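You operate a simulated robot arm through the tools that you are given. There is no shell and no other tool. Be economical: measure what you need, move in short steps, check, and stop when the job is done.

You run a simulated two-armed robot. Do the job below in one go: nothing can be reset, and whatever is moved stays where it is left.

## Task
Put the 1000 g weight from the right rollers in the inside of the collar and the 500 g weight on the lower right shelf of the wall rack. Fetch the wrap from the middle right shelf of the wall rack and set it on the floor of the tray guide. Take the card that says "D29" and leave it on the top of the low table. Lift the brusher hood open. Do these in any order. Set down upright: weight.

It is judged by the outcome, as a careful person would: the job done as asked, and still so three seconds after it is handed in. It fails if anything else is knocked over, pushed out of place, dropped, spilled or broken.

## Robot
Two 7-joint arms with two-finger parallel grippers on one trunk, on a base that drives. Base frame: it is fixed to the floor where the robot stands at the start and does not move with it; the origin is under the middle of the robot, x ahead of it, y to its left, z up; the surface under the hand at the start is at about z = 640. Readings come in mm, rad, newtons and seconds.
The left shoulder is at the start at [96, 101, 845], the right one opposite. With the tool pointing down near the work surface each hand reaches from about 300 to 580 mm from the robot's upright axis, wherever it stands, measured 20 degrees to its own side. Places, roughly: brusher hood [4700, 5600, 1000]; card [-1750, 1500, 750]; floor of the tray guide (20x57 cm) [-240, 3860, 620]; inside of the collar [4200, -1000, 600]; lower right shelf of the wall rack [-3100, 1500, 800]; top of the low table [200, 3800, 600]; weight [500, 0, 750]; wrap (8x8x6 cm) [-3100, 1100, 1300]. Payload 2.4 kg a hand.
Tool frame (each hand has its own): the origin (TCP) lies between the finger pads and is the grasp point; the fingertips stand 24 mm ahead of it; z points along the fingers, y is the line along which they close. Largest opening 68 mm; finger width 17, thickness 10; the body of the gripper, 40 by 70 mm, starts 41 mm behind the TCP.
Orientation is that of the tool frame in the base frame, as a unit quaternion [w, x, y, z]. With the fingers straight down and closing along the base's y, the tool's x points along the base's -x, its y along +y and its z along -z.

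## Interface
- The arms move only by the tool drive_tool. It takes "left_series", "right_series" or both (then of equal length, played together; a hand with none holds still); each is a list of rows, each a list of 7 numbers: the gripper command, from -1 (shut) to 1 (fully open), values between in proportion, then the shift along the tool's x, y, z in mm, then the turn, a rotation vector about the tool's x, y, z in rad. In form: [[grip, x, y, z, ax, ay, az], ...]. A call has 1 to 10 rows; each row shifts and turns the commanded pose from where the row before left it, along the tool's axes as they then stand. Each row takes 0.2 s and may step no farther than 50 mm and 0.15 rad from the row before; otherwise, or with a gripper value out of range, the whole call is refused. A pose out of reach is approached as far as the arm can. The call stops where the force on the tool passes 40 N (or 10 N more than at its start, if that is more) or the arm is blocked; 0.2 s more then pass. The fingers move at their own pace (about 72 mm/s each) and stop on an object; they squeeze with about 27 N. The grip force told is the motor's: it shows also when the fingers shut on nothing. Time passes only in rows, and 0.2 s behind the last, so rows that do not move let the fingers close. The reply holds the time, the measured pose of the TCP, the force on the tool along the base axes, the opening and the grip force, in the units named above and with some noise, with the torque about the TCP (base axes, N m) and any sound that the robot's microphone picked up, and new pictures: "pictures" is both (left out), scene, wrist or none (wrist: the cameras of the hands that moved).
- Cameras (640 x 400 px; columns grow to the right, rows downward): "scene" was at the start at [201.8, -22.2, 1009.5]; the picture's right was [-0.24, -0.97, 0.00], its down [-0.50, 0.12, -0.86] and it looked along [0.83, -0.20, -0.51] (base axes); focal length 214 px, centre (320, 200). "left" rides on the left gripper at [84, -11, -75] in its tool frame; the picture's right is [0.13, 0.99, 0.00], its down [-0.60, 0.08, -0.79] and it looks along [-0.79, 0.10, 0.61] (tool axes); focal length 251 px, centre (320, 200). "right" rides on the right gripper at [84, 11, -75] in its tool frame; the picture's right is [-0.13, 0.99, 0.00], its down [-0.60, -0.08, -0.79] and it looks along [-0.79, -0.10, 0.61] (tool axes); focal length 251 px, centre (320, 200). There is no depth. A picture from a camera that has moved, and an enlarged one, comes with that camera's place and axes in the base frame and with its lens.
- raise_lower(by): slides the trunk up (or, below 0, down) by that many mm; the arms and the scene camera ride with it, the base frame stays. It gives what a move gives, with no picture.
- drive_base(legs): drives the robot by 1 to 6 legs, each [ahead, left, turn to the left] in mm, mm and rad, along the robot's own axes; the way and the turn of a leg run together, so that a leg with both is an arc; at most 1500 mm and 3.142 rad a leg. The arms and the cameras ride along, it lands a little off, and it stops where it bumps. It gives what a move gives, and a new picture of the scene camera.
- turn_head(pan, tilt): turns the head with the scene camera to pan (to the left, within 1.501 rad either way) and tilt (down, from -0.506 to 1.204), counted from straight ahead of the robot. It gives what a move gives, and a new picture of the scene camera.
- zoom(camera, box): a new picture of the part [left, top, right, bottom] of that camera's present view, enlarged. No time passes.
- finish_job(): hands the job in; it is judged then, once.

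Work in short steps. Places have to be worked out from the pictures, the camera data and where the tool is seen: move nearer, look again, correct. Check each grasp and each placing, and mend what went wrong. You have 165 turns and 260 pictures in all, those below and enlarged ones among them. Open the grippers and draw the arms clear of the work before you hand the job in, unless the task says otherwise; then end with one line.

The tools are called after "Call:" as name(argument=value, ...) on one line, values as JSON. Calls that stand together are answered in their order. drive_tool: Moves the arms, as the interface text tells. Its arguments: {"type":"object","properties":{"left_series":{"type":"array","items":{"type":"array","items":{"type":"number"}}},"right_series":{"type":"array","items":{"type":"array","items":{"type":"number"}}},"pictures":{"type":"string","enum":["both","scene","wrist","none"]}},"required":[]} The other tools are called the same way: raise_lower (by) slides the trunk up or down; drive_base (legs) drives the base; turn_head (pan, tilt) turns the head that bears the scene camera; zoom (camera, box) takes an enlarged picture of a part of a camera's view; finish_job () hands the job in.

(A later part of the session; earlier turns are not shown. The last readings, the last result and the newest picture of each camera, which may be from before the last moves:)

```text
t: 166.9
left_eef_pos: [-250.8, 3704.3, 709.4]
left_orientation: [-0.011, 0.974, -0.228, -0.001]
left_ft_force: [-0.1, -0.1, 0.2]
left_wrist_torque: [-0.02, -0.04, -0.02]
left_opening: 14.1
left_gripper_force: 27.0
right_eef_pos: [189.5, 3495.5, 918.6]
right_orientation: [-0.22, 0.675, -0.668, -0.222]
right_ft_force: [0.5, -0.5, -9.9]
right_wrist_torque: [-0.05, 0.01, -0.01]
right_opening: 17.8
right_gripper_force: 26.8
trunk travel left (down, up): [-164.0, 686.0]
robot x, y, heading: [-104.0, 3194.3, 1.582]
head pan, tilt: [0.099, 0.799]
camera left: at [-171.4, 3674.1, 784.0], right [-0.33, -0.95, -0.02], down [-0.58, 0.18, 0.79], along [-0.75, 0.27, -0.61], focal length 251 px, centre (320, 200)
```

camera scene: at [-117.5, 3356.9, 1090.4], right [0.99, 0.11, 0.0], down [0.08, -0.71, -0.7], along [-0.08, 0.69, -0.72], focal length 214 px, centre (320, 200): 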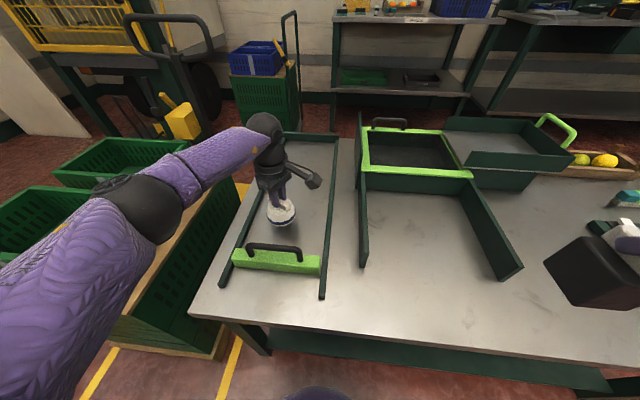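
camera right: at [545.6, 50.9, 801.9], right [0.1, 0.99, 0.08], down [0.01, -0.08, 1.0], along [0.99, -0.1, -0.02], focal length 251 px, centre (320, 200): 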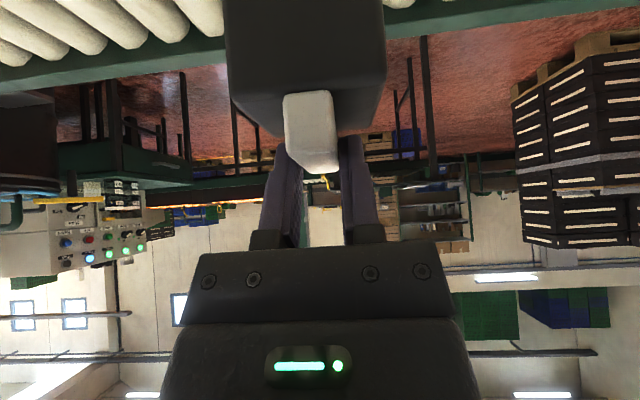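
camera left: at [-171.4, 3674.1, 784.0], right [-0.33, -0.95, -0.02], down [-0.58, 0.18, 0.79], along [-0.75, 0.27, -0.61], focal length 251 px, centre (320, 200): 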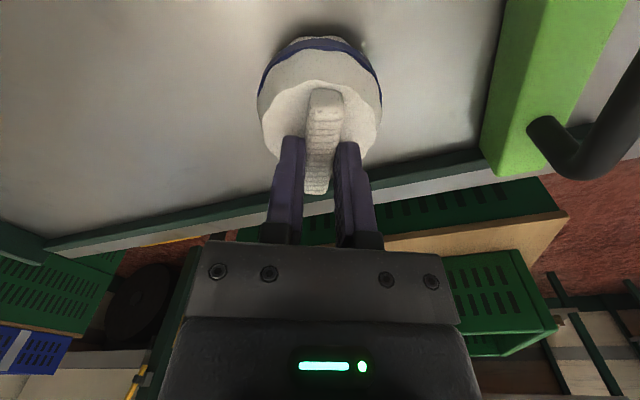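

Call:
drive_tool(left_series=[[-1, 0, 0, 3, 0, 0, 0], [-1, 0, 0, 3, 0, 0, 0], [-1, 0, 0, 0, 0, 0, 0]], pictures="none")

Call:
drive_tool(left_series=[[-1, 0, 0, 3, 0, 0, 0], [-1, 0, 0, 3, 0, 0, 0], [-1, 0, 0, 0, 0, 0, 0]], pictures="none")

Call:
drive_tool(left_series=[[-1, 0, 0, 3, 0, 0, 0], [-1, 0, 0, 2, 0, 0, 0], [-1, 0, 0, 0, 0, 0, 0]], pictures="wrist")

```text
t: 167.7
left_eef_pos: [-250.3, 3705.2, 703.2]
left_orientation: [-0.009, 0.974, -0.228, -0.001]
left_ft_force: [-0.4, -0.9, 0.2]
left_wrist_torque: [0.0, -0.02, 0.04]
left_opening: 14.2
left_gripper_force: 27.1
right_eef_pos: [189.2, 3494.6, 919.2]
right_orientation: [-0.219, 0.675, -0.668, -0.222]
right_ft_force: [-0.7, -0.2, -8.9]
right_wrist_torque: [0.0, 0.0, -0.03]
right_opening: 18.1
right_gripper_force: 27.2
trunk travel left (down, up): [-164.0, 686.0]
robot x, y, heading: [-108.4, 3192.2, 1.581]
head pan, tilt: [0.099, 0.799]
```

```text
t: 168.5
left_eef_pos: [-249.3, 3703.8, 696.3]
left_orientation: [-0.009, 0.974, -0.228, -0.001]
left_ft_force: [-0.1, -0.5, -0.2]
left_wrist_torque: [0.0, 0.0, -0.04]
left_opening: 14.6
left_gripper_force: 26.9
right_eef_pos: [188.4, 3493.9, 919.4]
right_orientation: [-0.221, 0.674, -0.669, -0.222]
right_ft_force: [0.0, -0.9, -9.8]
right_wrist_torque: [-0.03, 0.06, 0.03]
right_opening: 18.0
right_gripper_force: 27.1
trunk travel left (down, up): [-164.0, 686.0]
robot x, y, heading: [-108.4, 3194.1, 1.579]
head pan, tilt: [0.099, 0.799]
```

```text
t: 169.3
left_eef_pos: [-249.4, 3704.6, 692.6]
left_orientation: [-0.011, 0.973, -0.229, -0.001]
left_ft_force: [0.9, 5.5, 14.6]
left_wrist_torque: [0.12, 0.23, -0.06]
left_opening: 14.3
left_gripper_force: 27.6
right_eef_pos: [188.7, 3495.7, 920.5]
right_orientation: [-0.221, 0.674, -0.669, -0.222]
right_ft_force: [-0.1, -0.6, -10.3]
right_wrist_torque: [-0.04, 0.01, -0.01]
right_opening: 17.5
right_gripper_force: 27.9
trunk travel left (down, up): [-164.0, 686.0]
robot x, y, heading: [-110.3, 3195.8, 1.578]
head pan, tilt: [0.099, 0.799]
camera left: at [-170.8, 3674.6, 768.2], right [-0.33, -0.95, -0.02], down [-0.58, 0.18, 0.8], along [-0.75, 0.27, -0.61], focal length 251 px, centre (320, 200)
```

left: 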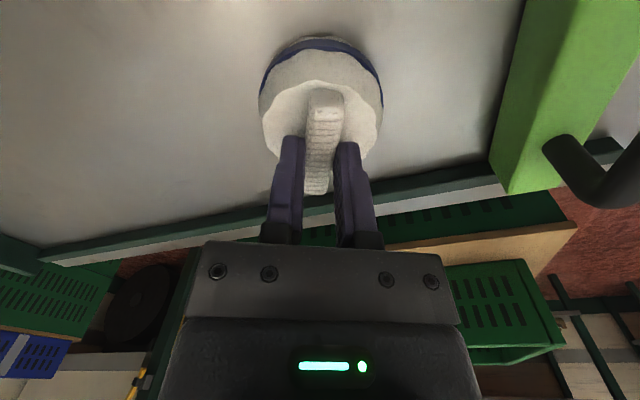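

Contact. Opening and rising.

Call:
drive_tool(left_series=[[-0.5, 0, 0, 0, 0, 0, 0], [0.3, 0, 0, 0, 0, 0, 0], [0.3, 0, 0, 0, 0, 0, 0], [0.3, 0, 0, -30, 0, 0, 0], [0.3, 0, 0, -40, 0, 0, 0], [0.3, 0, 0, -40, 0, 0, 0], [0.3, 0, 0, 0, 0, 0, 0]], pictures="both")

```text
t: 170.9
left_eef_pos: [-251.6, 3699.5, 801.6]
left_orientation: [-0.01, 0.974, -0.228, -0.001]
left_ft_force: [0.3, -0.4, -0.1]
left_wrist_torque: [0.03, 0.01, 0.04]
left_opening: 44.1
left_gripper_force: 0.0
right_eef_pos: [189.5, 3495.3, 919.3]
right_orientation: [-0.221, 0.674, -0.669, -0.223]
right_ft_force: [-0.3, -0.1, -9.1]
right_wrist_torque: [-0.06, 0.01, 0.0]
right_opening: 18.0
right_gripper_force: 27.4
trunk travel left (down, up): [-164.0, 686.0]
robot x, y, heading: [-107.9, 3194.5, 1.583]
head pan, tilt: [0.099, 0.799]
camera scene: at [-117.5, 3356.8, 1090.4], right [0.99, 0.11, 0.0], down [0.08, -0.71, -0.7], along [-0.08, 0.69, -0.72], focal length 214 px, centre (320, 200)
camera left: at [-172.7, 3669.8, 876.4], right [-0.33, -0.95, -0.02], down [-0.58, 0.18, 0.79], along [-0.75, 0.27, -0.61], focal length 251 px, centre (320, 200)
```

scene: 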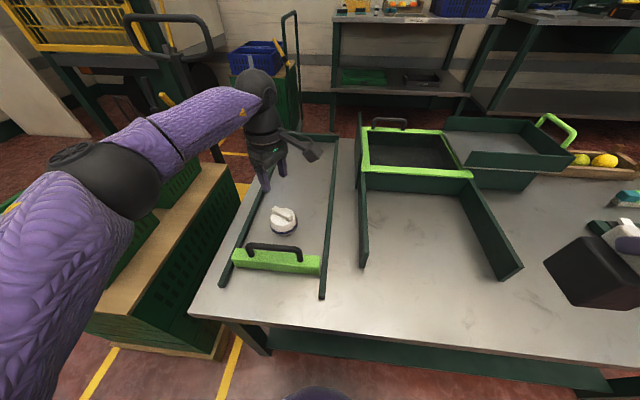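
left: 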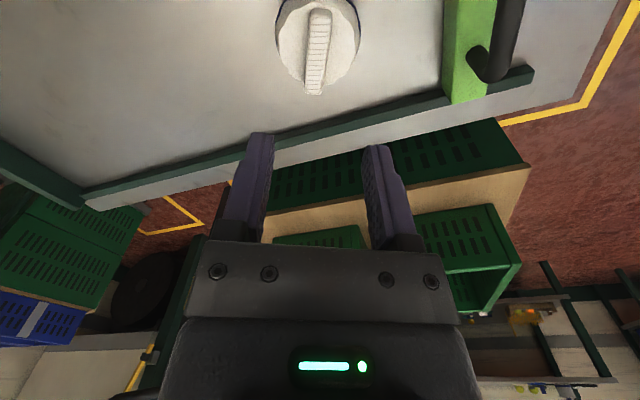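

Wrap sits upright inside the guide. Retracting the left arm and turning it to close along the robot's forward axis (for the card), then driving back toward the trolley.

Call:
drive_tool(left_series=[[1, 19, 38, -15, 0, 0, 0], [1, 19, 38, -15, 0, 0, 0], [1, 19, 38, -15, 0, 0, 0], [1, 19, 38, -15, 0, 0, 0], [1, 0, 0, 0, 0, 0, -0.12], [1, 0, 0, 0, 0, 0, -0.12], [1, 0, 0, 0, 0, 0, -0.12], [1, 0, 0, 0, 0, 0, -0.11], [1, 0, 0, 0, 0, 0, 0]], pictures="none")

Call:
drive_base(legs=[[-540, 0, 0], [0, 0, 1.56], [1500, 0, 0], [540, 0, 0], [0, 0, 1.57], [1300, 0, 0]])

```text
t: 172.9
left_eef_pos: [-249.2, 3530.7, 858.2]
left_orientation: [-0.009, 1.0, 0.006, 0.002]
left_ft_force: [1.1, 0.4, 0.8]
left_wrist_torque: [-0.01, -0.03, 0.0]
left_opening: 67.8
left_gripper_force: 0.1
right_eef_pos: [189.8, 3495.6, 919.8]
right_orientation: [-0.221, 0.675, -0.668, -0.222]
right_ft_force: [0.6, 0.6, -9.9]
right_wrist_torque: [0.0, 0.02, -0.01]
right_opening: 17.8
right_gripper_force: 26.8
trunk travel left (down, up): [-164.0, 686.0]
robot x, y, heading: [-109.2, 3193.6, 1.576]
head pan, tilt: [0.099, 0.799]
```

```text
t: 199.5
left_eef_pos: [-2090.1, 1016.5, 859.6]
left_orientation: [-0.003, 0.034, 0.999, -0.01]
left_ft_force: [0.6, 0.0, 0.1]
left_wrist_torque: [0.05, -0.03, -0.01]
left_opening: 68.0
left_gripper_force: 0.1
right_eef_pos: [-2523.8, 1085.3, 919.4]
right_orientation: [0.214, 0.693, 0.649, -0.228]
right_ft_force: [0.0, -1.1, -9.6]
right_wrist_torque: [0.08, 0.03, -0.02]
right_opening: 17.9
right_gripper_force: 27.7
trunk travel left (down, up): [-164.0, 686.0]
robot x, y, heading: [-2209.7, 1362.4, -1.634]
head pan, tilt: [0.099, 0.799]
camera scene: at [-2209.4, 1198.7, 1090.4], right [-1.0, -0.03, 0.0], down [-0.02, 0.72, -0.7], along [0.02, -0.7, -0.72], focal length 214 px, centre (320, 200)
```

scene: 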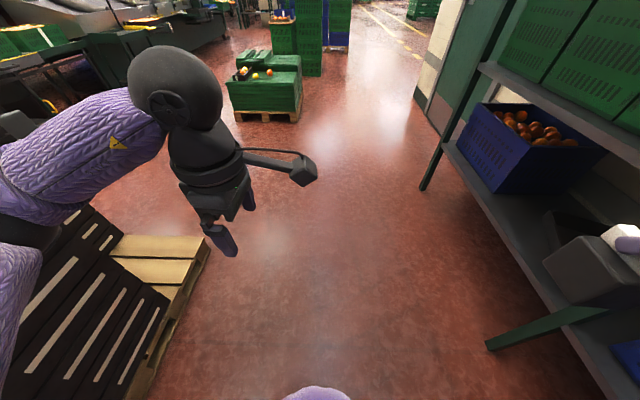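

Now turning to face the trolley, raising the trunk, and looking.

Call:
raise_lower(by=150)

Call:
drive_base(legs=[[0, 0, 1.63], [0, -110, 0]])

Call:
turn_head(pan=0.2, tilt=0.6)

```text
t: 201.2
left_eef_pos: [-2089.1, 1017.5, 1009.3]
left_orientation: [-0.002, 0.034, 0.999, -0.009]
left_ft_force: [-0.4, -0.4, -0.2]
left_wrist_torque: [-0.01, 0.0, -0.02]
left_opening: 67.8
left_gripper_force: 0.0
right_eef_pos: [-2524.3, 1085.5, 1069.9]
right_orientation: [0.213, 0.694, 0.649, -0.228]
right_ft_force: [0.0, 0.6, -9.9]
right_wrist_torque: [0.04, 0.03, -0.02]
right_opening: 18.1
right_gripper_force: 27.2
trunk travel left (down, up): [-314.0, 536.0]
robot x, y, heading: [-2206.8, 1362.6, -1.635]
head pan, tilt: [0.099, 0.799]
```

```text
t: 206.4
left_eef_pos: [-1868.0, 1395.3, 1008.9]
left_orientation: [-0.005, 0.713, -0.701, 0.008]
left_ft_force: [-0.1, -0.6, -1.0]
left_wrist_torque: [0.04, 0.0, -0.02]
left_opening: 67.9
left_gripper_force: 0.0
right_eef_pos: [-1900.8, 957.7, 1068.7]
right_orientation: [0.312, -0.009, 0.95, 0.003]
right_ft_force: [-0.6, 0.0, -10.1]
right_wrist_torque: [-0.02, 0.04, -0.03]
right_opening: 17.9
right_gripper_force: 26.6
trunk travel left (down, up): [-314.0, 536.0]
robot x, y, heading: [-2201.8, 1251.6, 0.009]
head pan, tilt: [0.099, 0.799]
camera scene: at [-2077.6, 1259.8, 1243.1], right [0.12, -0.99, 0.0], down [-0.71, -0.08, -0.7], along [0.69, 0.08, -0.72], focal length 214 px, centre (320, 200)
```

scene: 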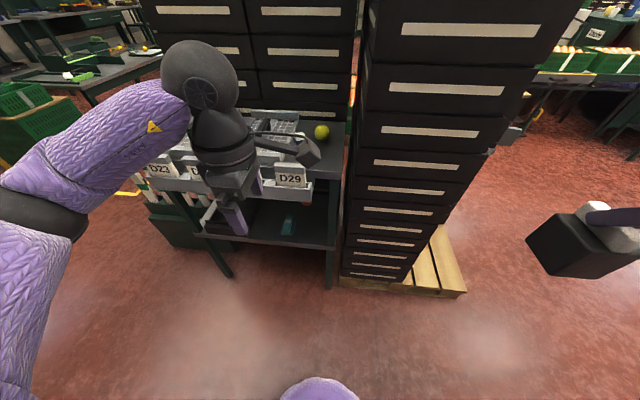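

```text
t: 207.2
left_eef_pos: [-1868.3, 1396.3, 1008.5]
left_orientation: [-0.006, 0.714, -0.7, 0.008]
left_ft_force: [0.9, -0.6, 0.0]
left_wrist_torque: [0.01, 0.0, 0.04]
left_opening: 68.0
left_gripper_force: 0.0
right_eef_pos: [-1899.0, 956.6, 1069.5]
right_orientation: [0.313, -0.007, 0.95, 0.001]
right_ft_force: [-0.4, -0.5, -10.4]
right_wrist_torque: [0.02, 0.09, 0.03]
right_opening: 17.6
right_gripper_force: 26.4
trunk travel left (down, up): [-314.0, 536.0]
robot x, y, heading: [-2205.8, 1251.5, 0.02]
head pan, tilt: [0.201, 0.6]
camera scene: at [-2071.5, 1270.1, 1259.9], right [0.22, -0.98, 0.0], down [-0.55, -0.12, -0.82], along [0.81, 0.18, -0.57], focal length 214 px, centre (320, 200)
```

scene: 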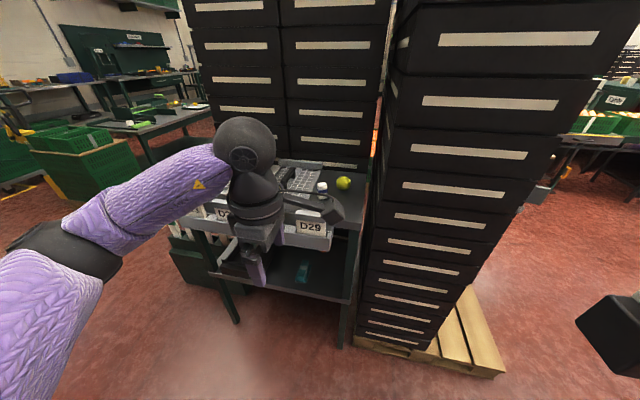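

D29 is around (-1700, 1378, ~900). Moving the left hand forward 90 for a wrist-camera look.

Call:
drive_tool(left_series=[[1, 0, -45, 0, 0, 0, 0], [1, 0, -45, 0, 0, 0, 0], [1, 0, 0, 0, 0, 0, 0]], pictures="both")

```text
t: 208.0
left_eef_pos: [-1777.6, 1396.8, 1011.7]
left_orientation: [-0.006, 0.713, -0.701, 0.008]
left_ft_force: [-0.3, 0.4, 0.1]
left_wrist_torque: [-0.04, -0.06, -0.01]
left_opening: 68.2
left_gripper_force: 0.1
right_eef_pos: [-1899.4, 957.1, 1070.5]
right_orientation: [0.313, -0.008, 0.95, 0.002]
right_ft_force: [0.6, 0.0, -10.2]
right_wrist_torque: [0.01, 0.03, -0.01]
right_opening: 17.7
right_gripper_force: 26.9
trunk travel left (down, up): [-314.0, 536.0]
robot x, y, heading: [-2208.3, 1248.8, 0.016]
head pan, tilt: [0.201, 0.6]
camera scene: at [-2071.4, 1270.1, 1259.9], right [0.22, -0.98, 0.0], down [-0.55, -0.12, -0.82], along [0.81, 0.18, -0.57], focal length 214 px, centre (320, 200)
camera left: at [-1767.8, 1313.2, 1086.9], right [-0.99, -0.15, -0.02], down [-0.1, 0.6, 0.79], along [-0.1, 0.78, -0.61], focal length 251 px, centre (320, 200)
```

scene: 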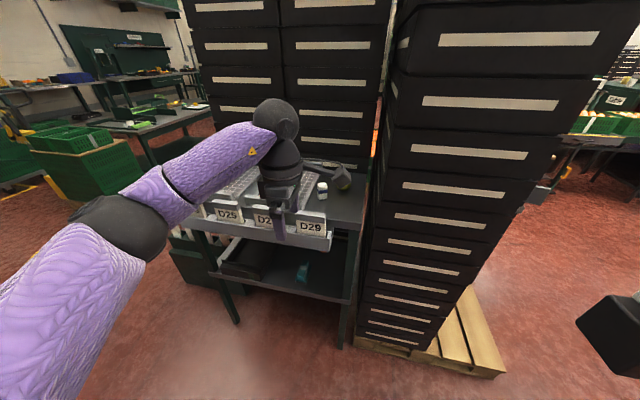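
left: 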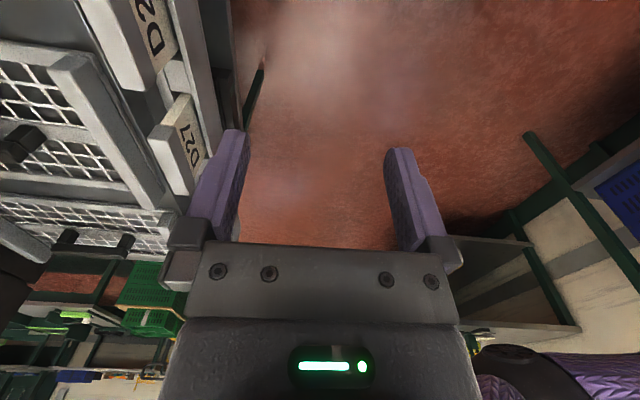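

Cards' headers look to be at x≈-1640, top z≈905, D29 near y≈1400. Moving base forward 80 and the hand a bit.

Call:
drive_base(legs=[[80, 0, -0.015]])

Call:
drive_tool(left_series=[[1, 0, -30, 0, 0, 0, 0], [1, 0, 0, 0, 0, 0, 0]], pictures="both")

```text
t: 209.0
left_eef_pos: [-1695.1, 1391.2, 1011.0]
left_orientation: [-0.005, 0.708, -0.706, 0.006]
left_ft_force: [-0.3, 0.6, 0.1]
left_wrist_torque: [0.01, 0.03, 0.01]
left_opening: 68.1
left_gripper_force: 0.1
right_eef_pos: [-1822.2, 953.8, 1068.4]
right_orientation: [0.312, -0.001, 0.95, 0.0]
right_ft_force: [0.4, -0.2, -10.5]
right_wrist_torque: [-0.01, 0.08, -0.01]
right_opening: 17.9
right_gripper_force: 26.6
trunk travel left (down, up): [-314.0, 536.0]
robot x, y, heading: [-2120.6, 1252.8, 0.001]
head pan, tilt: [0.201, 0.6]
camera scene: at [-1989.1, 1268.8, 1259.8], right [0.2, -0.98, 0.0], down [-0.55, -0.11, -0.82], along [0.81, 0.17, -0.57], focal length 214 px, centre (320, 200)
```

scene: 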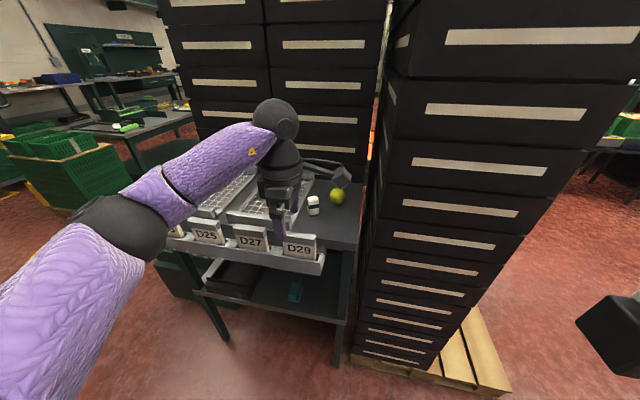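

```text
t: 209.6
left_eef_pos: [-1662.3, 1391.6, 1010.5]
left_orientation: [-0.006, 0.708, -0.706, 0.008]
left_ft_force: [-0.1, 0.5, 0.6]
left_wrist_torque: [-0.05, 0.0, -0.02]
left_opening: 68.1
left_gripper_force: 0.1
right_eef_pos: [-1822.2, 954.2, 1068.8]
right_orientation: [0.312, 0.0, 0.95, 0.0]
right_ft_force: [-0.3, 0.0, -9.3]
right_wrist_torque: [0.04, 0.06, 0.0]
right_opening: 17.8
right_gripper_force: 26.5
trunk travel left (down, up): [-314.0, 536.0]
robot x, y, heading: [-2123.9, 1255.6, 0.004]
head pan, tilt: [0.201, 0.6]
camera scene: at [-1989.6, 1268.8, 1259.9], right [0.2, -0.98, 0.0], down [-0.55, -0.11, -0.82], along [0.81, 0.17, -0.57], focal length 214 px, centre (320, 200)
camera left: at [-1653.9, 1307.7, 1086.1], right [-0.99, -0.13, -0.02], down [-0.1, 0.61, 0.79], along [-0.09, 0.78, -0.61], focal length 251 px, centre (320, 200)
```

scene: 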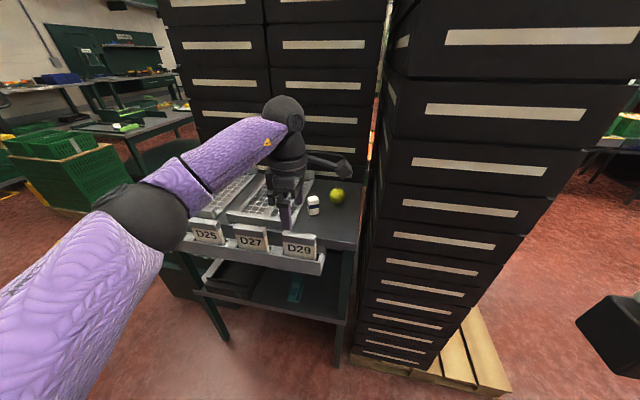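
left: 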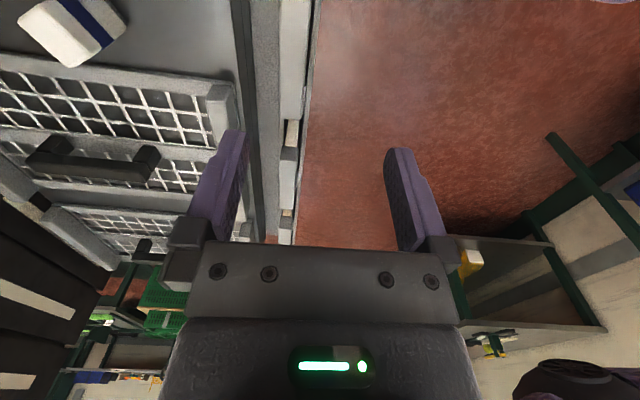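

D29's header: x≈-1642, centre y≈1390, top z≈911, ~14 mm thick. Narrowing the opening and descending partway.

Call:
drive_tool(left_series=[[0.25, 0, -20, 0, 0, 0, 0], [0.25, 0, 0, 35, 0, 0, 0], [0.25, 0, 0, 35, 0, 0, 0], [0.25, 0, 0, 0, 0, 0, 0]], pictures="both")

```text
t: 210.6
left_eef_pos: [-1644.3, 1391.7, 941.1]
left_orientation: [-0.006, 0.708, -0.706, 0.008]
left_ft_force: [0.5, 0.2, 0.0]
left_wrist_torque: [-0.03, -0.01, -0.02]
left_opening: 42.6
left_gripper_force: 0.0
right_eef_pos: [-1823.4, 953.7, 1070.1]
right_orientation: [0.312, -0.001, 0.95, 0.001]
right_ft_force: [0.0, -0.7, -9.8]
right_wrist_torque: [-0.01, 0.04, 0.02]
right_opening: 17.8
right_gripper_force: 26.8
trunk travel left (down, up): [-314.0, 536.0]
robot x, y, heading: [-2120.9, 1249.2, 0.001]
head pan, tilt: [0.201, 0.6]
camera scene: at [-1989.7, 1268.8, 1259.9], right [0.2, -0.98, 0.0], down [-0.55, -0.11, -0.82], along [0.81, 0.17, -0.57], focal length 214 px, centre (320, 200)
camera left: at [-1634.5, 1308.0, 1016.4], right [-0.99, -0.13, -0.02], down [-0.1, 0.61, 0.79], along [-0.09, 0.78, -0.61], focal length 251 px, centre (320, 200)
```

scene: 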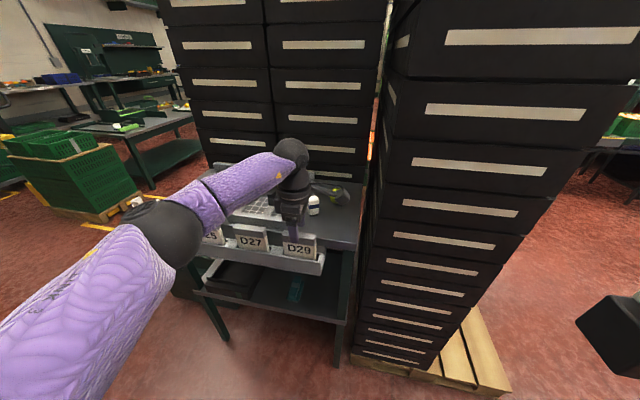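
left: 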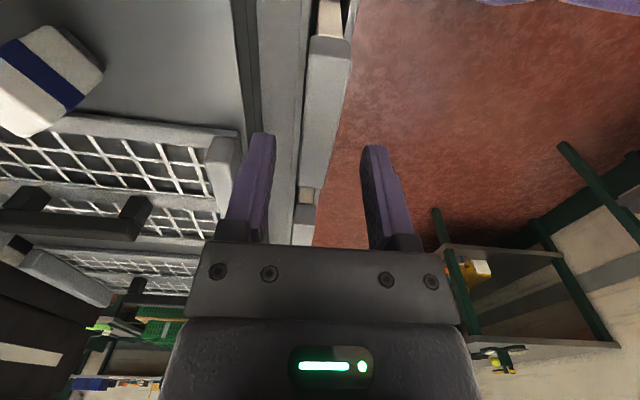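

Header centred between the fingers. Descending to z≈894 and closing.

Call:
drive_tool(left_series=[[0.25, 0, 0, 25, 0, 0, 0], [0.25, 0, 0, 22, 0, 0, 0], [-1, 0, 0, 0, 0, 0, 0], [-1, 0, 0, 0, 0, 0, 0], [-1, 0, 0, 0, 0, 0, 0]], pictures="wrist")

```text
t: 211.8
left_eef_pos: [-1642.4, 1392.9, 893.0]
left_orientation: [-0.006, 0.708, -0.707, 0.008]
left_ft_force: [-1.1, -1.1, -0.3]
left_wrist_torque: [0.01, 0.02, 0.0]
left_opening: 17.6
left_gripper_force: 27.1
right_eef_pos: [-1823.6, 955.4, 1069.3]
right_orientation: [0.312, -0.001, 0.95, 0.0]
right_ft_force: [0.0, 0.3, -9.8]
right_wrist_torque: [-0.01, 0.07, 0.03]
right_opening: 17.9
right_gripper_force: 27.5
trunk travel left (down, up): [-314.0, 536.0]
robot x, y, heading: [-2125.3, 1250.5, 0.001]
head pan, tilt: [0.201, 0.6]
camera left: at [-1632.3, 1308.0, 968.9], right [-0.99, -0.13, -0.02], down [-0.1, 0.61, 0.79], along [-0.09, 0.78, -0.61], focal length 251 px, centre (320, 200)
```

left: 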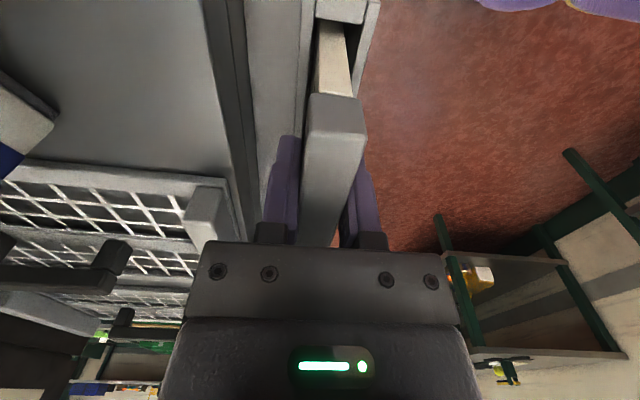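

Gripped header (17.6 mm). Lifting straight up.

Call:
drive_tool(left_series=[[-1, 0, 0, -20, 0, 0, 0], [-1, 0, 0, -30, 0, 0, 0], [-1, 0, 0, -40, 0, 0, 0], [-1, 0, 0, -40, 0, 0, 0], [-1, 0, 0, 0, 0, 0, 0]], pictures="both")

```text
t: 213.0
left_eef_pos: [-1646.6, 1391.8, 1026.9]
left_orientation: [-0.005, 0.709, -0.705, 0.009]
left_ft_force: [0.3, -0.3, -0.9]
left_wrist_torque: [0.0, -0.02, 0.0]
left_opening: 17.3
left_gripper_force: 27.5
right_eef_pos: [-1824.0, 955.1, 1068.8]
right_orientation: [0.312, -0.001, 0.95, 0.001]
right_ft_force: [-0.2, -0.2, -9.9]
right_wrist_torque: [0.01, 0.08, 0.02]
right_opening: 17.9
right_gripper_force: 26.4
trunk travel left (down, up): [-314.0, 536.0]
robot x, y, heading: [-2120.5, 1256.7, 0.003]
head pan, tilt: [0.201, 0.6]
camera scene: at [-1989.7, 1268.9, 1259.9], right [0.2, -0.98, 0.0], down [-0.55, -0.11, -0.82], along [0.81, 0.17, -0.57], focal length 214 px, centre (320, 200)
camera left: at [-1636.4, 1308.0, 1102.6], right [-0.99, -0.13, -0.02], down [-0.1, 0.61, 0.79], along [-0.09, 0.78, -0.61], focal length 251 px, centre (320, 200)
```

scene: 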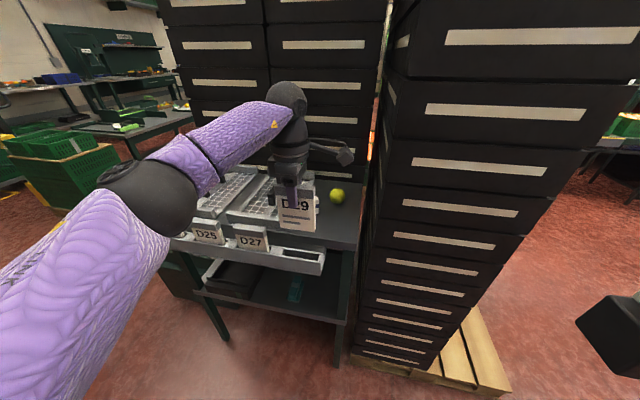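
left: 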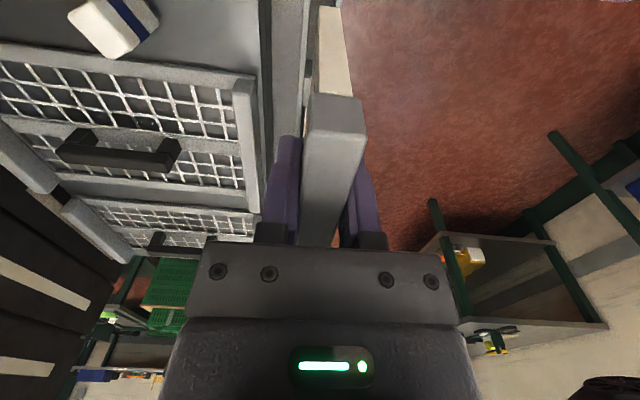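

D29 is out of the rail, held by its header. Retracting and driving back to the low table.

Call:
drive_tool(left_series=[[-1, 0, 30, -10, 0, 0, 0], [-1, 0, 40, 0, 0, 0, 0], [-1, 0, 40, 0, 0, 0, 0], [-1, 0, 0, 0, 0, 0, 0]], pictures="none")

Call:
drive_base(legs=[[-80, 0, 0], [0, 0, 1.56], [1390, 0, 0], [0, 0, -1.56], [1500, 0, 0], [880, 0, 0]])

```text
t: 214.0
left_eef_pos: [-1757.1, 1394.6, 1029.3]
left_orientation: [-0.004, 0.708, -0.706, 0.008]
left_ft_force: [-0.6, 0.5, -1.0]
left_wrist_torque: [0.01, -0.03, -0.02]
left_opening: 17.4
left_gripper_force: 27.0
right_eef_pos: [-1822.6, 954.2, 1069.1]
right_orientation: [0.313, -0.001, 0.95, 0.0]
right_ft_force: [-0.9, -0.4, -10.1]
right_wrist_torque: [0.03, 0.08, -0.02]
right_opening: 18.1
right_gripper_force: 27.2
trunk travel left (down, up): [-314.0, 536.0]
robot x, y, heading: [-2119.7, 1251.3, -0.001]
head pan, tilt: [0.201, 0.6]
```

```text
t: 240.5
left_eef_pos: [585.5, 2667.3, 1030.4]
left_orientation: [0.005, -0.699, 0.715, -0.007]
left_ft_force: [0.0, -0.4, -0.2]
left_wrist_torque: [0.0, 0.0, 0.0]
left_opening: 17.5
left_gripper_force: 27.2
right_eef_pos: [510.4, 2227.4, 1070.3]
right_orientation: [0.312, 0.011, 0.95, -0.003]
right_ft_force: [0.5, 0.7, -9.8]
right_wrist_torque: [0.0, 0.07, -0.03]
right_opening: 18.0
right_gripper_force: 27.4
trunk travel left (down, up): [-314.0, 536.0]
robot x, y, heading: [213.7, 2529.4, -0.021]
head pan, tilt: [0.201, 0.6]
camera scene: at [349.9, 2547.1, 1259.9], right [0.18, -0.98, 0.0], down [-0.56, -0.1, -0.82], along [0.81, 0.15, -0.57], focal length 214 px, centre (320, 200)
```

scene: 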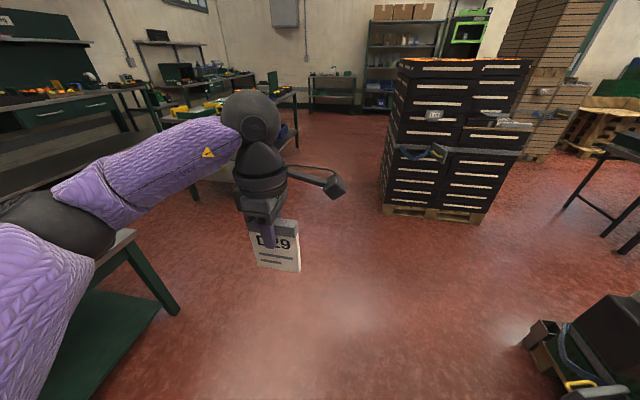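

Turning to face the low table and approaching.

Call:
drive_base(legs=[[0, 0, 1.59], [480, 0, 0]])

Call:
turn_head(pan=0.1, tilt=0.7)

```text
t: 247.1
left_eef_pos: [123.4, 3382.1, 1030.7]
left_orientation: [-0.01, 1.0, -0.029, 0.002]
left_ft_force: [0.5, 0.1, -0.4]
left_wrist_torque: [-0.04, -0.01, -0.01]
left_opening: 17.5
left_gripper_force: 26.5
right_eef_pos: [559.3, 3289.6, 1069.3]
right_orientation: [0.227, -0.652, 0.691, 0.214]
right_ft_force: [-0.7, 0.0, -9.6]
right_wrist_torque: [-0.07, 0.03, 0.01]
right_opening: 17.9
right_gripper_force: 26.9
trunk travel left (down, up): [-314.0, 536.0]
robot x, y, heading: [243.0, 3009.2, 1.509]
head pan, tilt: [0.201, 0.6]
camera scene: at [233.1, 3142.9, 1259.9], right [0.99, 0.14, 0.0], down [0.08, -0.56, -0.82], along [-0.12, 0.82, -0.57], focal length 214 px, centre (320, 200)
```

scene: 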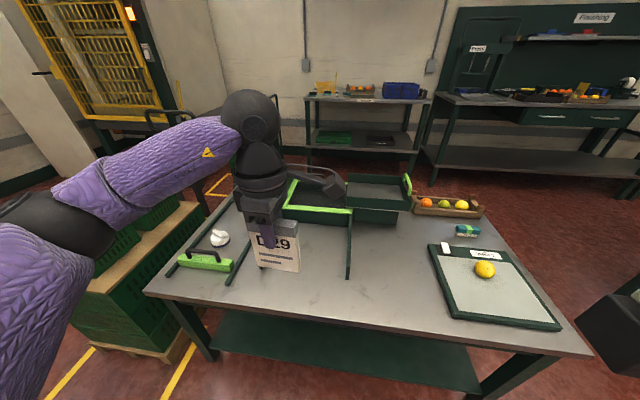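

```text
t: 247.8
left_eef_pos: [123.5, 3383.5, 1029.6]
left_orientation: [-0.01, 1.0, -0.029, 0.002]
left_ft_force: [0.0, 0.0, -1.0]
left_wrist_torque: [0.02, 0.01, -0.02]
left_opening: 17.3
left_gripper_force: 26.7
right_eef_pos: [559.0, 3289.9, 1069.1]
right_orientation: [0.227, -0.652, 0.691, 0.214]
right_ft_force: [-0.2, 0.3, -9.8]
right_wrist_torque: [-0.04, -0.01, 0.03]
right_opening: 17.8
right_gripper_force: 26.7
trunk travel left (down, up): [-314.0, 536.0]
robot x, y, heading: [246.9, 3012.9, 1.512]
head pan, tilt: [0.099, 0.7]
camera scene: at [242.1, 3140.1, 1251.3], right [1.0, 0.04, 0.0], down [0.03, -0.64, -0.76], along [-0.03, 0.76, -0.64], focal length 214 px, centre (320, 200)
```

scene: 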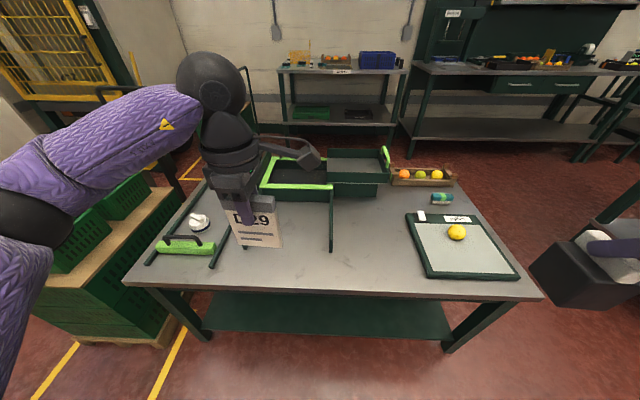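

There's a clear area at x≈285–570, y≈3480–3830. I'll shift right, then pitch the hand so the card lies nearly flat, label up.

Call:
drive_base(legs=[[0, -300, 0.06]])

Call:
drive_tool(left_series=[[-1, 0, -20, 0, 0.133, 0, 0], [-1, 0, 0, 0, 0.133, 0, 0], [-1, 0, 0, 0, 0.133, 0, 0], [-1, 0, 0, 0, 0.133, 0, 0], [-1, 0, 0, 0, 0.133, 0, 0], [-1, 0, 0, 0, 0.133, 0, 0], [-1, 0, 0, 0, 0.133, 0, 0], [-1, 0, 0, 0, 0.133, 0, 0], [-1, 0, 0, 0, 0.133, 0, 0], [-1, 0, 0, 0, 0, 0, 0]], pictures="both")

```text
t: 249.9
left_eef_pos: [406.9, 3366.9, 1030.7]
left_orientation: [-0.01, 1.0, 0.001, 0.001]
left_ft_force: [0.4, -0.2, -1.7]
left_wrist_torque: [-0.01, 0.03, -0.01]
left_opening: 17.4
left_gripper_force: 27.1
right_eef_pos: [846.5, 3298.4, 1069.5]
right_orientation: [0.221, -0.672, 0.672, 0.221]
right_ft_force: [0.2, -0.3, -8.8]
right_wrist_torque: [-0.05, -0.01, -0.01]
right_opening: 18.0
right_gripper_force: 26.8
trunk travel left (down, up): [-314.0, 536.0]
robot x, y, heading: [546.3, 3002.0, 1.574]
head pan, tilt: [0.099, 0.7]
camera scene: at [538.7, 3130.8, 1251.3], right [1.0, 0.1, 0.0], down [0.06, -0.64, -0.76], along [-0.08, 0.76, -0.64], focal length 214 px, centre (320, 200)
```

scene: 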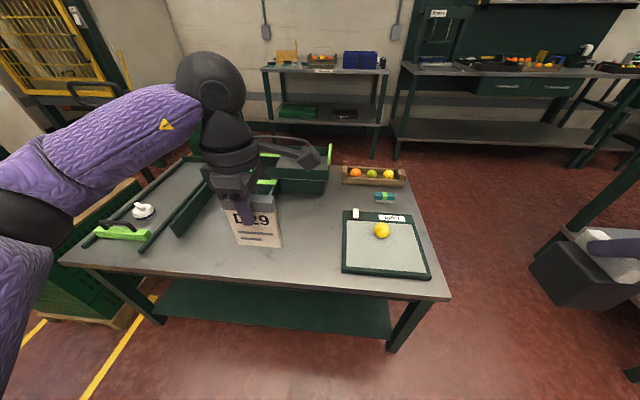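

```text
t: 252.1
left_eef_pos: [406.6, 3394.0, 1030.0]
left_orientation: [-0.571, 0.821, 0.001, 0.001]
left_ft_force: [0.3, -0.3, -1.1]
left_wrist_torque: [0.01, 0.0, -0.02]
left_opening: 17.0
left_gripper_force: 27.2
left hand out of reach, approached as far as the arm can: row 9
right_eef_pos: [846.3, 3298.3, 1068.8]
right_orientation: [0.22, -0.672, 0.672, 0.221]
right_ft_force: [0.2, -0.7, -10.1]
right_wrist_torque: [-0.08, 0.0, 0.0]
right_opening: 18.1
right_gripper_force: 26.7
trunk travel left (down, up): [-314.0, 536.0]
robot x, y, heading: [545.5, 2997.8, 1.57]
head pan, tilt: [0.099, 0.7]
camera scene: at [538.3, 3130.8, 1251.3], right [0.99, 0.1, 0.0], down [0.06, -0.64, -0.76], along [-0.08, 0.76, -0.64], focal length 214 px, centre (320, 200)
camera left: at [490.4, 3328.0, 1066.4], right [0.13, -0.34, -0.93], down [-0.6, -0.77, 0.2], along [-0.79, 0.53, -0.31], focal length 251 px, centre (320, 200)
```

scene: 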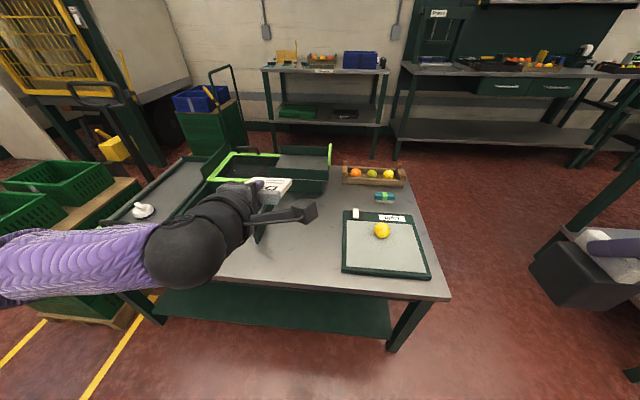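
left: 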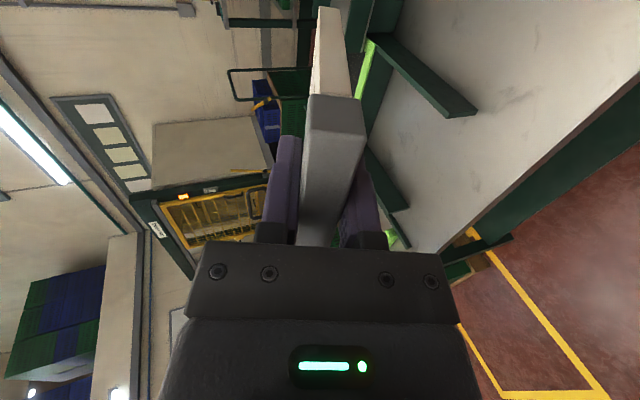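

Card is now ~20° from flat. Lowering the trunk 230 and moving forward over the free area.

Call:
raise_lower(by=-230)

Call:
drive_tool(left_series=[[-1, 0, 7, 38, 0, 0, 0], [-1, 0, 7, 38, 0, 0, 0], [-1, 0, 7, 38, 0, 0, 0], [-1, 0, 7, 38, 0, 0, 0], [-1, 0, 7, 38, 0, 0, 0], [-1, 0, 0, 0, 0, 0, 0]], pictures="both")

```text
t: 254.5
left_eef_pos: [407.1, 3420.5, 732.9]
left_orientation: [-0.493, 0.87, 0.001, 0.001]
left_ft_force: [-0.5, 0.6, -0.9]
left_wrist_torque: [-0.02, 0.02, 0.02]
left_opening: 17.3
left_gripper_force: 27.0
right_eef_pos: [847.2, 3298.7, 839.7]
right_orientation: [-0.221, 0.672, -0.671, -0.221]
right_ft_force: [-0.7, 0.3, -9.8]
right_wrist_torque: [-0.06, 0.0, 0.0]
right_opening: 17.9
right_gripper_force: 27.0
trunk travel left (down, up): [-84.0, 766.0]
robot x, y, heading: [545.3, 3001.4, 1.567]
head pan, tilt: [0.099, 0.7]
```

```text
t: 255.9
left_eef_pos: [332.8, 3540.0, 656.7]
left_orientation: [-0.494, 0.869, 0.0, 0.002]
left_ft_force: [5.8, -2.9, 17.9]
left_wrist_torque: [1.52, 0.1, -0.39]
left_opening: 21.9
left_gripper_force: 27.0
left hand out of reach, approached as far as the arm can: row 1, 2, 3, 4, 5
right_eef_pos: [846.2, 3297.8, 839.5]
right_orientation: [-0.221, 0.672, -0.671, -0.222]
right_ft_force: [0.3, -0.3, -9.8]
right_wrist_torque: [-0.08, -0.01, 0.01]
right_opening: 17.8
right_gripper_force: 26.7
trunk travel left (down, up): [-84.0, 766.0]
robot x, y, heading: [546.5, 3003.3, 1.573]
head pan, tilt: [0.099, 0.7]
camera scene: at [539.3, 3190.9, 1016.7], right [1.0, 0.1, 0.0], down [0.06, -0.64, -0.77], along [-0.08, 0.76, -0.64], focal length 214 px, centre (320, 200)
camera left: at [416.3, 3479.0, 704.7], right [0.13, -0.51, -0.85], down [-0.61, -0.72, 0.34], along [-0.78, 0.47, -0.4], focal length 251 px, centre (320, 200)
```

scene: 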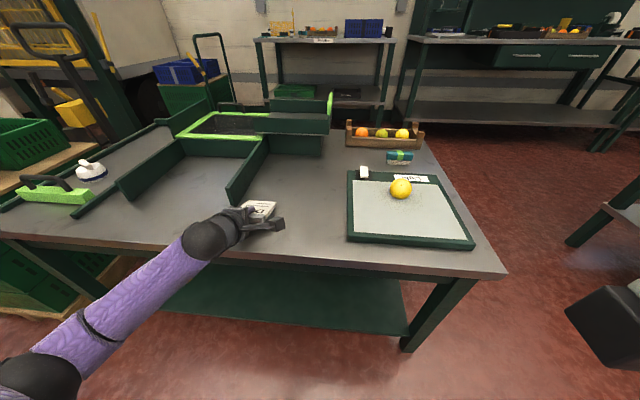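
left: 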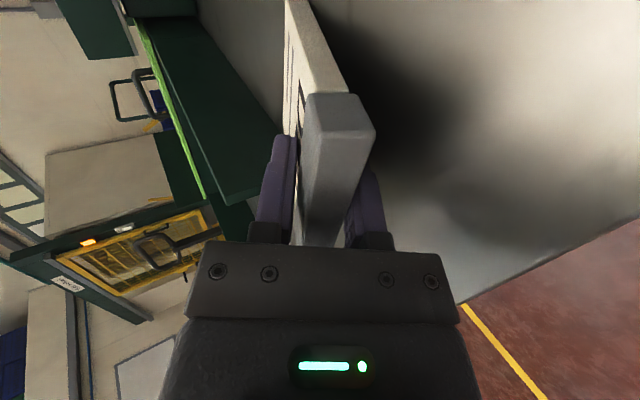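

The arm hit limits and drifted left; the card's lower edge now touches the table. Zooming to check.

Call:
zoom(camera="scene", box=[180, 150, 340, 270])

```text
3.33 times, centred on (260, 210) of scene
camera zoom: at [539.3, 3190.9, 1016.7], right [1.0, 0.1, 0.0], down [0.06, -0.64, -0.77], along [-0.08, 0.76, -0.64], focal length 715 px, centre (520, 167)
```

zoom: 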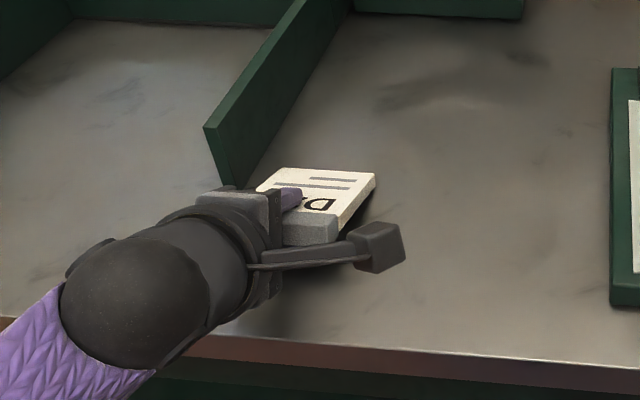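

The card lies in free space next to the leg. I'll rise slightly and shift right to ease the pressure and gain clearance.

Call:
drive_tool(left_series=[[-1, 0, -10, -6, 0, 0, 0], [-1, 25, 0, 0, 0, 0, 0], [-1, 25, 0, 0, 0, 0, 0], [-1, 0, 0, 0, 0, 0, 0]], pictures="scene")

```text
t: 256.9
left_eef_pos: [348.1, 3537.4, 668.0]
left_orientation: [-0.49, 0.872, 0.002, 0.002]
left_ft_force: [-1.1, 1.8, 3.6]
left_wrist_torque: [0.36, 0.1, 0.13]
left_opening: 18.1
left_gripper_force: 27.2
left hand out of reach, approached as far as the arm can: row 2, 3
right_eef_pos: [846.3, 3298.6, 839.2]
right_orientation: [0.221, -0.672, 0.672, 0.221]
right_ft_force: [0.6, 0.3, -10.3]
right_wrist_torque: [-0.07, 0.02, -0.01]
right_opening: 17.9
right_gripper_force: 27.2
trunk travel left (down, up): [-84.0, 766.0]
robot x, y, heading: [547.0, 3002.7, 1.57]
head pan, tilt: [0.099, 0.7]
camera scene: at [538.1, 3192.6, 1016.1], right [0.99, 0.1, 0.0], down [0.06, -0.64, -0.76], along [-0.08, 0.76, -0.64], focal length 214 px, centre (320, 200)
```

scene: 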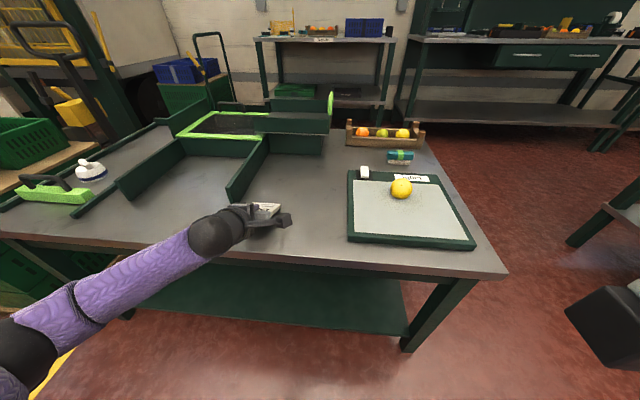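

Contact is light now. Opening fully: the lower finger will carry the card's header down gently toward the table.

Call:
drive_tool(left_series=[[-0.3, 0, 0, 0, 0, 0, 0], [0.0, 0, 0, 0, 0, 0, 0], [0.3, 0, 0, 0, 0, 0, 0], [0.6, 0, 0, 0, 0, 0, 0], [1, 0, 0, 0, 0, 0, 0], [1, 0, 0, 0, 0, 0, 0]], pictures="both")

```text
t: 258.3
left_eef_pos: [346.6, 3537.8, 669.7]
left_orientation: [-0.491, 0.871, 0.0, 0.002]
left_ft_force: [-0.7, 1.9, 5.8]
left_wrist_torque: [0.09, 0.02, 0.0]
left_opening: 64.0
left_gripper_force: 0.3
right_eef_pos: [846.2, 3298.8, 839.7]
right_orientation: [0.221, -0.671, 0.672, 0.22]
right_ft_force: [0.0, 0.1, -10.1]
right_wrist_torque: [-0.07, 0.01, 0.0]
right_opening: 17.7
right_gripper_force: 27.0
trunk travel left (down, up): [-84.0, 766.0]
robot x, y, heading: [548.9, 3002.1, 1.572]
head pan, tilt: [0.099, 0.7]
camera scene: at [538.3, 3192.6, 1016.2], right [1.0, 0.1, 0.0], down [0.06, -0.64, -0.76], along [-0.08, 0.76, -0.64], focal length 214 px, centre (320, 200)
camera left: at [430.8, 3478.4, 717.4], right [0.13, -0.51, -0.85], down [-0.61, -0.72, 0.34], along [-0.78, 0.47, -0.41], focal length 251 px, centre (320, 200)
```

scene: 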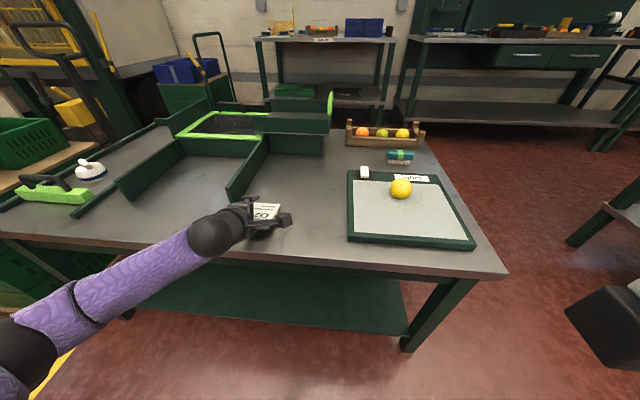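
left: 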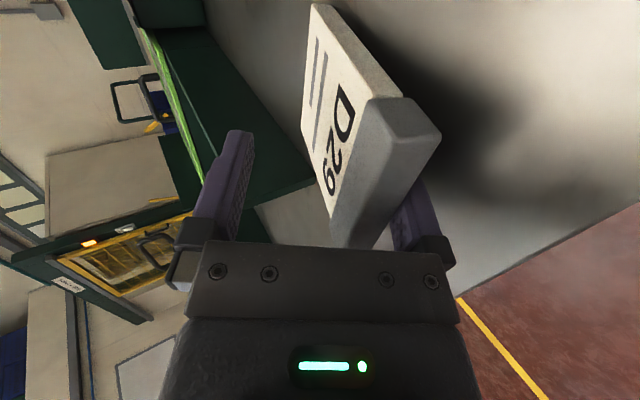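

The card rests on the lower finger. Withdrawing horizontally backward so it slides off onto the table.

Call:
drive_tool(left_series=[[1, 0, 8, -13, 0, 0, 0], [1, 0, 10, -17, 0, 0, 0], [1, 0, 13, -21, 0, 0, 0], [1, 0, 10, -21, 0, 0, 0], [1, 0, 0, -30, 0, 0, 0], [1, 0, -20, -30, 0, 0, 0], [1, 0, -30, -30, 0, 0, 0], [1, 0, 0, 0, 0, 0, 0]], pictures="both")

```text
t: 260.1
left_eef_pos: [331.4, 3456.3, 755.2]
left_orientation: [-0.492, 0.871, 0.001, 0.001]
left_ft_force: [0.3, 0.2, 0.1]
left_wrist_torque: [0.02, 0.02, 0.02]
left_opening: 68.1
left_gripper_force: 0.1
left hand out of reach, approached as far as the arm can: row 1, 2, 3, 4
right_eef_pos: [845.5, 3299.0, 839.0]
right_orientation: [-0.221, 0.672, -0.672, -0.221]
right_ft_force: [-0.3, -0.3, -10.2]
right_wrist_torque: [-0.07, 0.0, -0.01]
right_opening: 17.8
right_gripper_force: 27.0
trunk travel left (down, up): [-84.0, 766.0]
robot x, y, heading: [545.2, 3003.1, 1.57]
head pan, tilt: [0.099, 0.7]
camera scene: at [538.1, 3192.7, 1016.0], right [0.99, 0.1, 0.0], down [0.06, -0.64, -0.76], along [-0.08, 0.76, -0.64], focal length 214 px, centre (320, 200)
camera left: at [414.3, 3396.6, 803.6], right [0.13, -0.51, -0.85], down [-0.6, -0.72, 0.34], along [-0.79, 0.47, -0.4], focal length 251 px, centre (320, 200)
```

scene: 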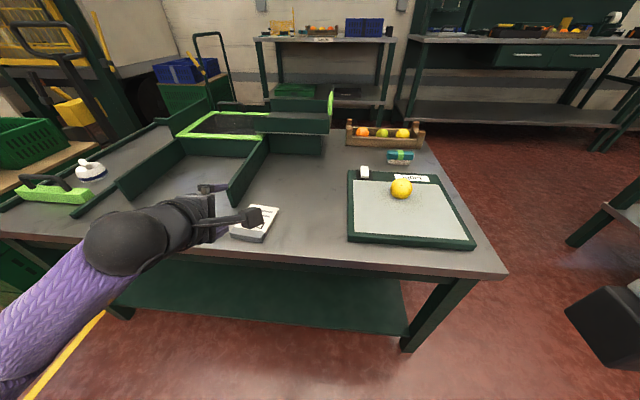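
left: 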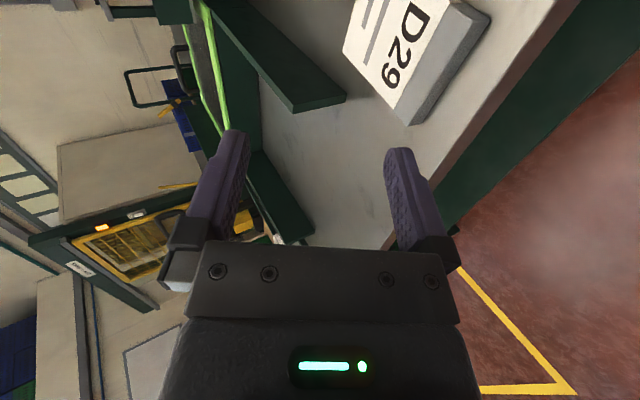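

The card is down. Checking its position at the edge.

Call:
zoom(camera="scene", box=[180, 170, 340, 280])

```text
3.64 times, centred on (260, 225) of scene
camera zoom: at [538.1, 3192.7, 1016.0], right [0.99, 0.1, 0.0], down [0.06, -0.64, -0.76], along [-0.08, 0.76, -0.64], focal length 780 px, centre (538, 109)
```

zoom: 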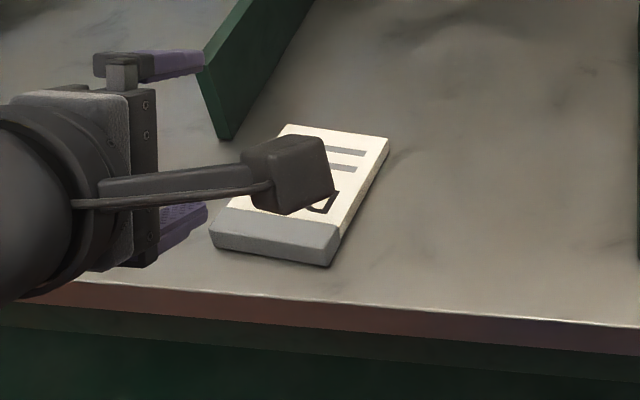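

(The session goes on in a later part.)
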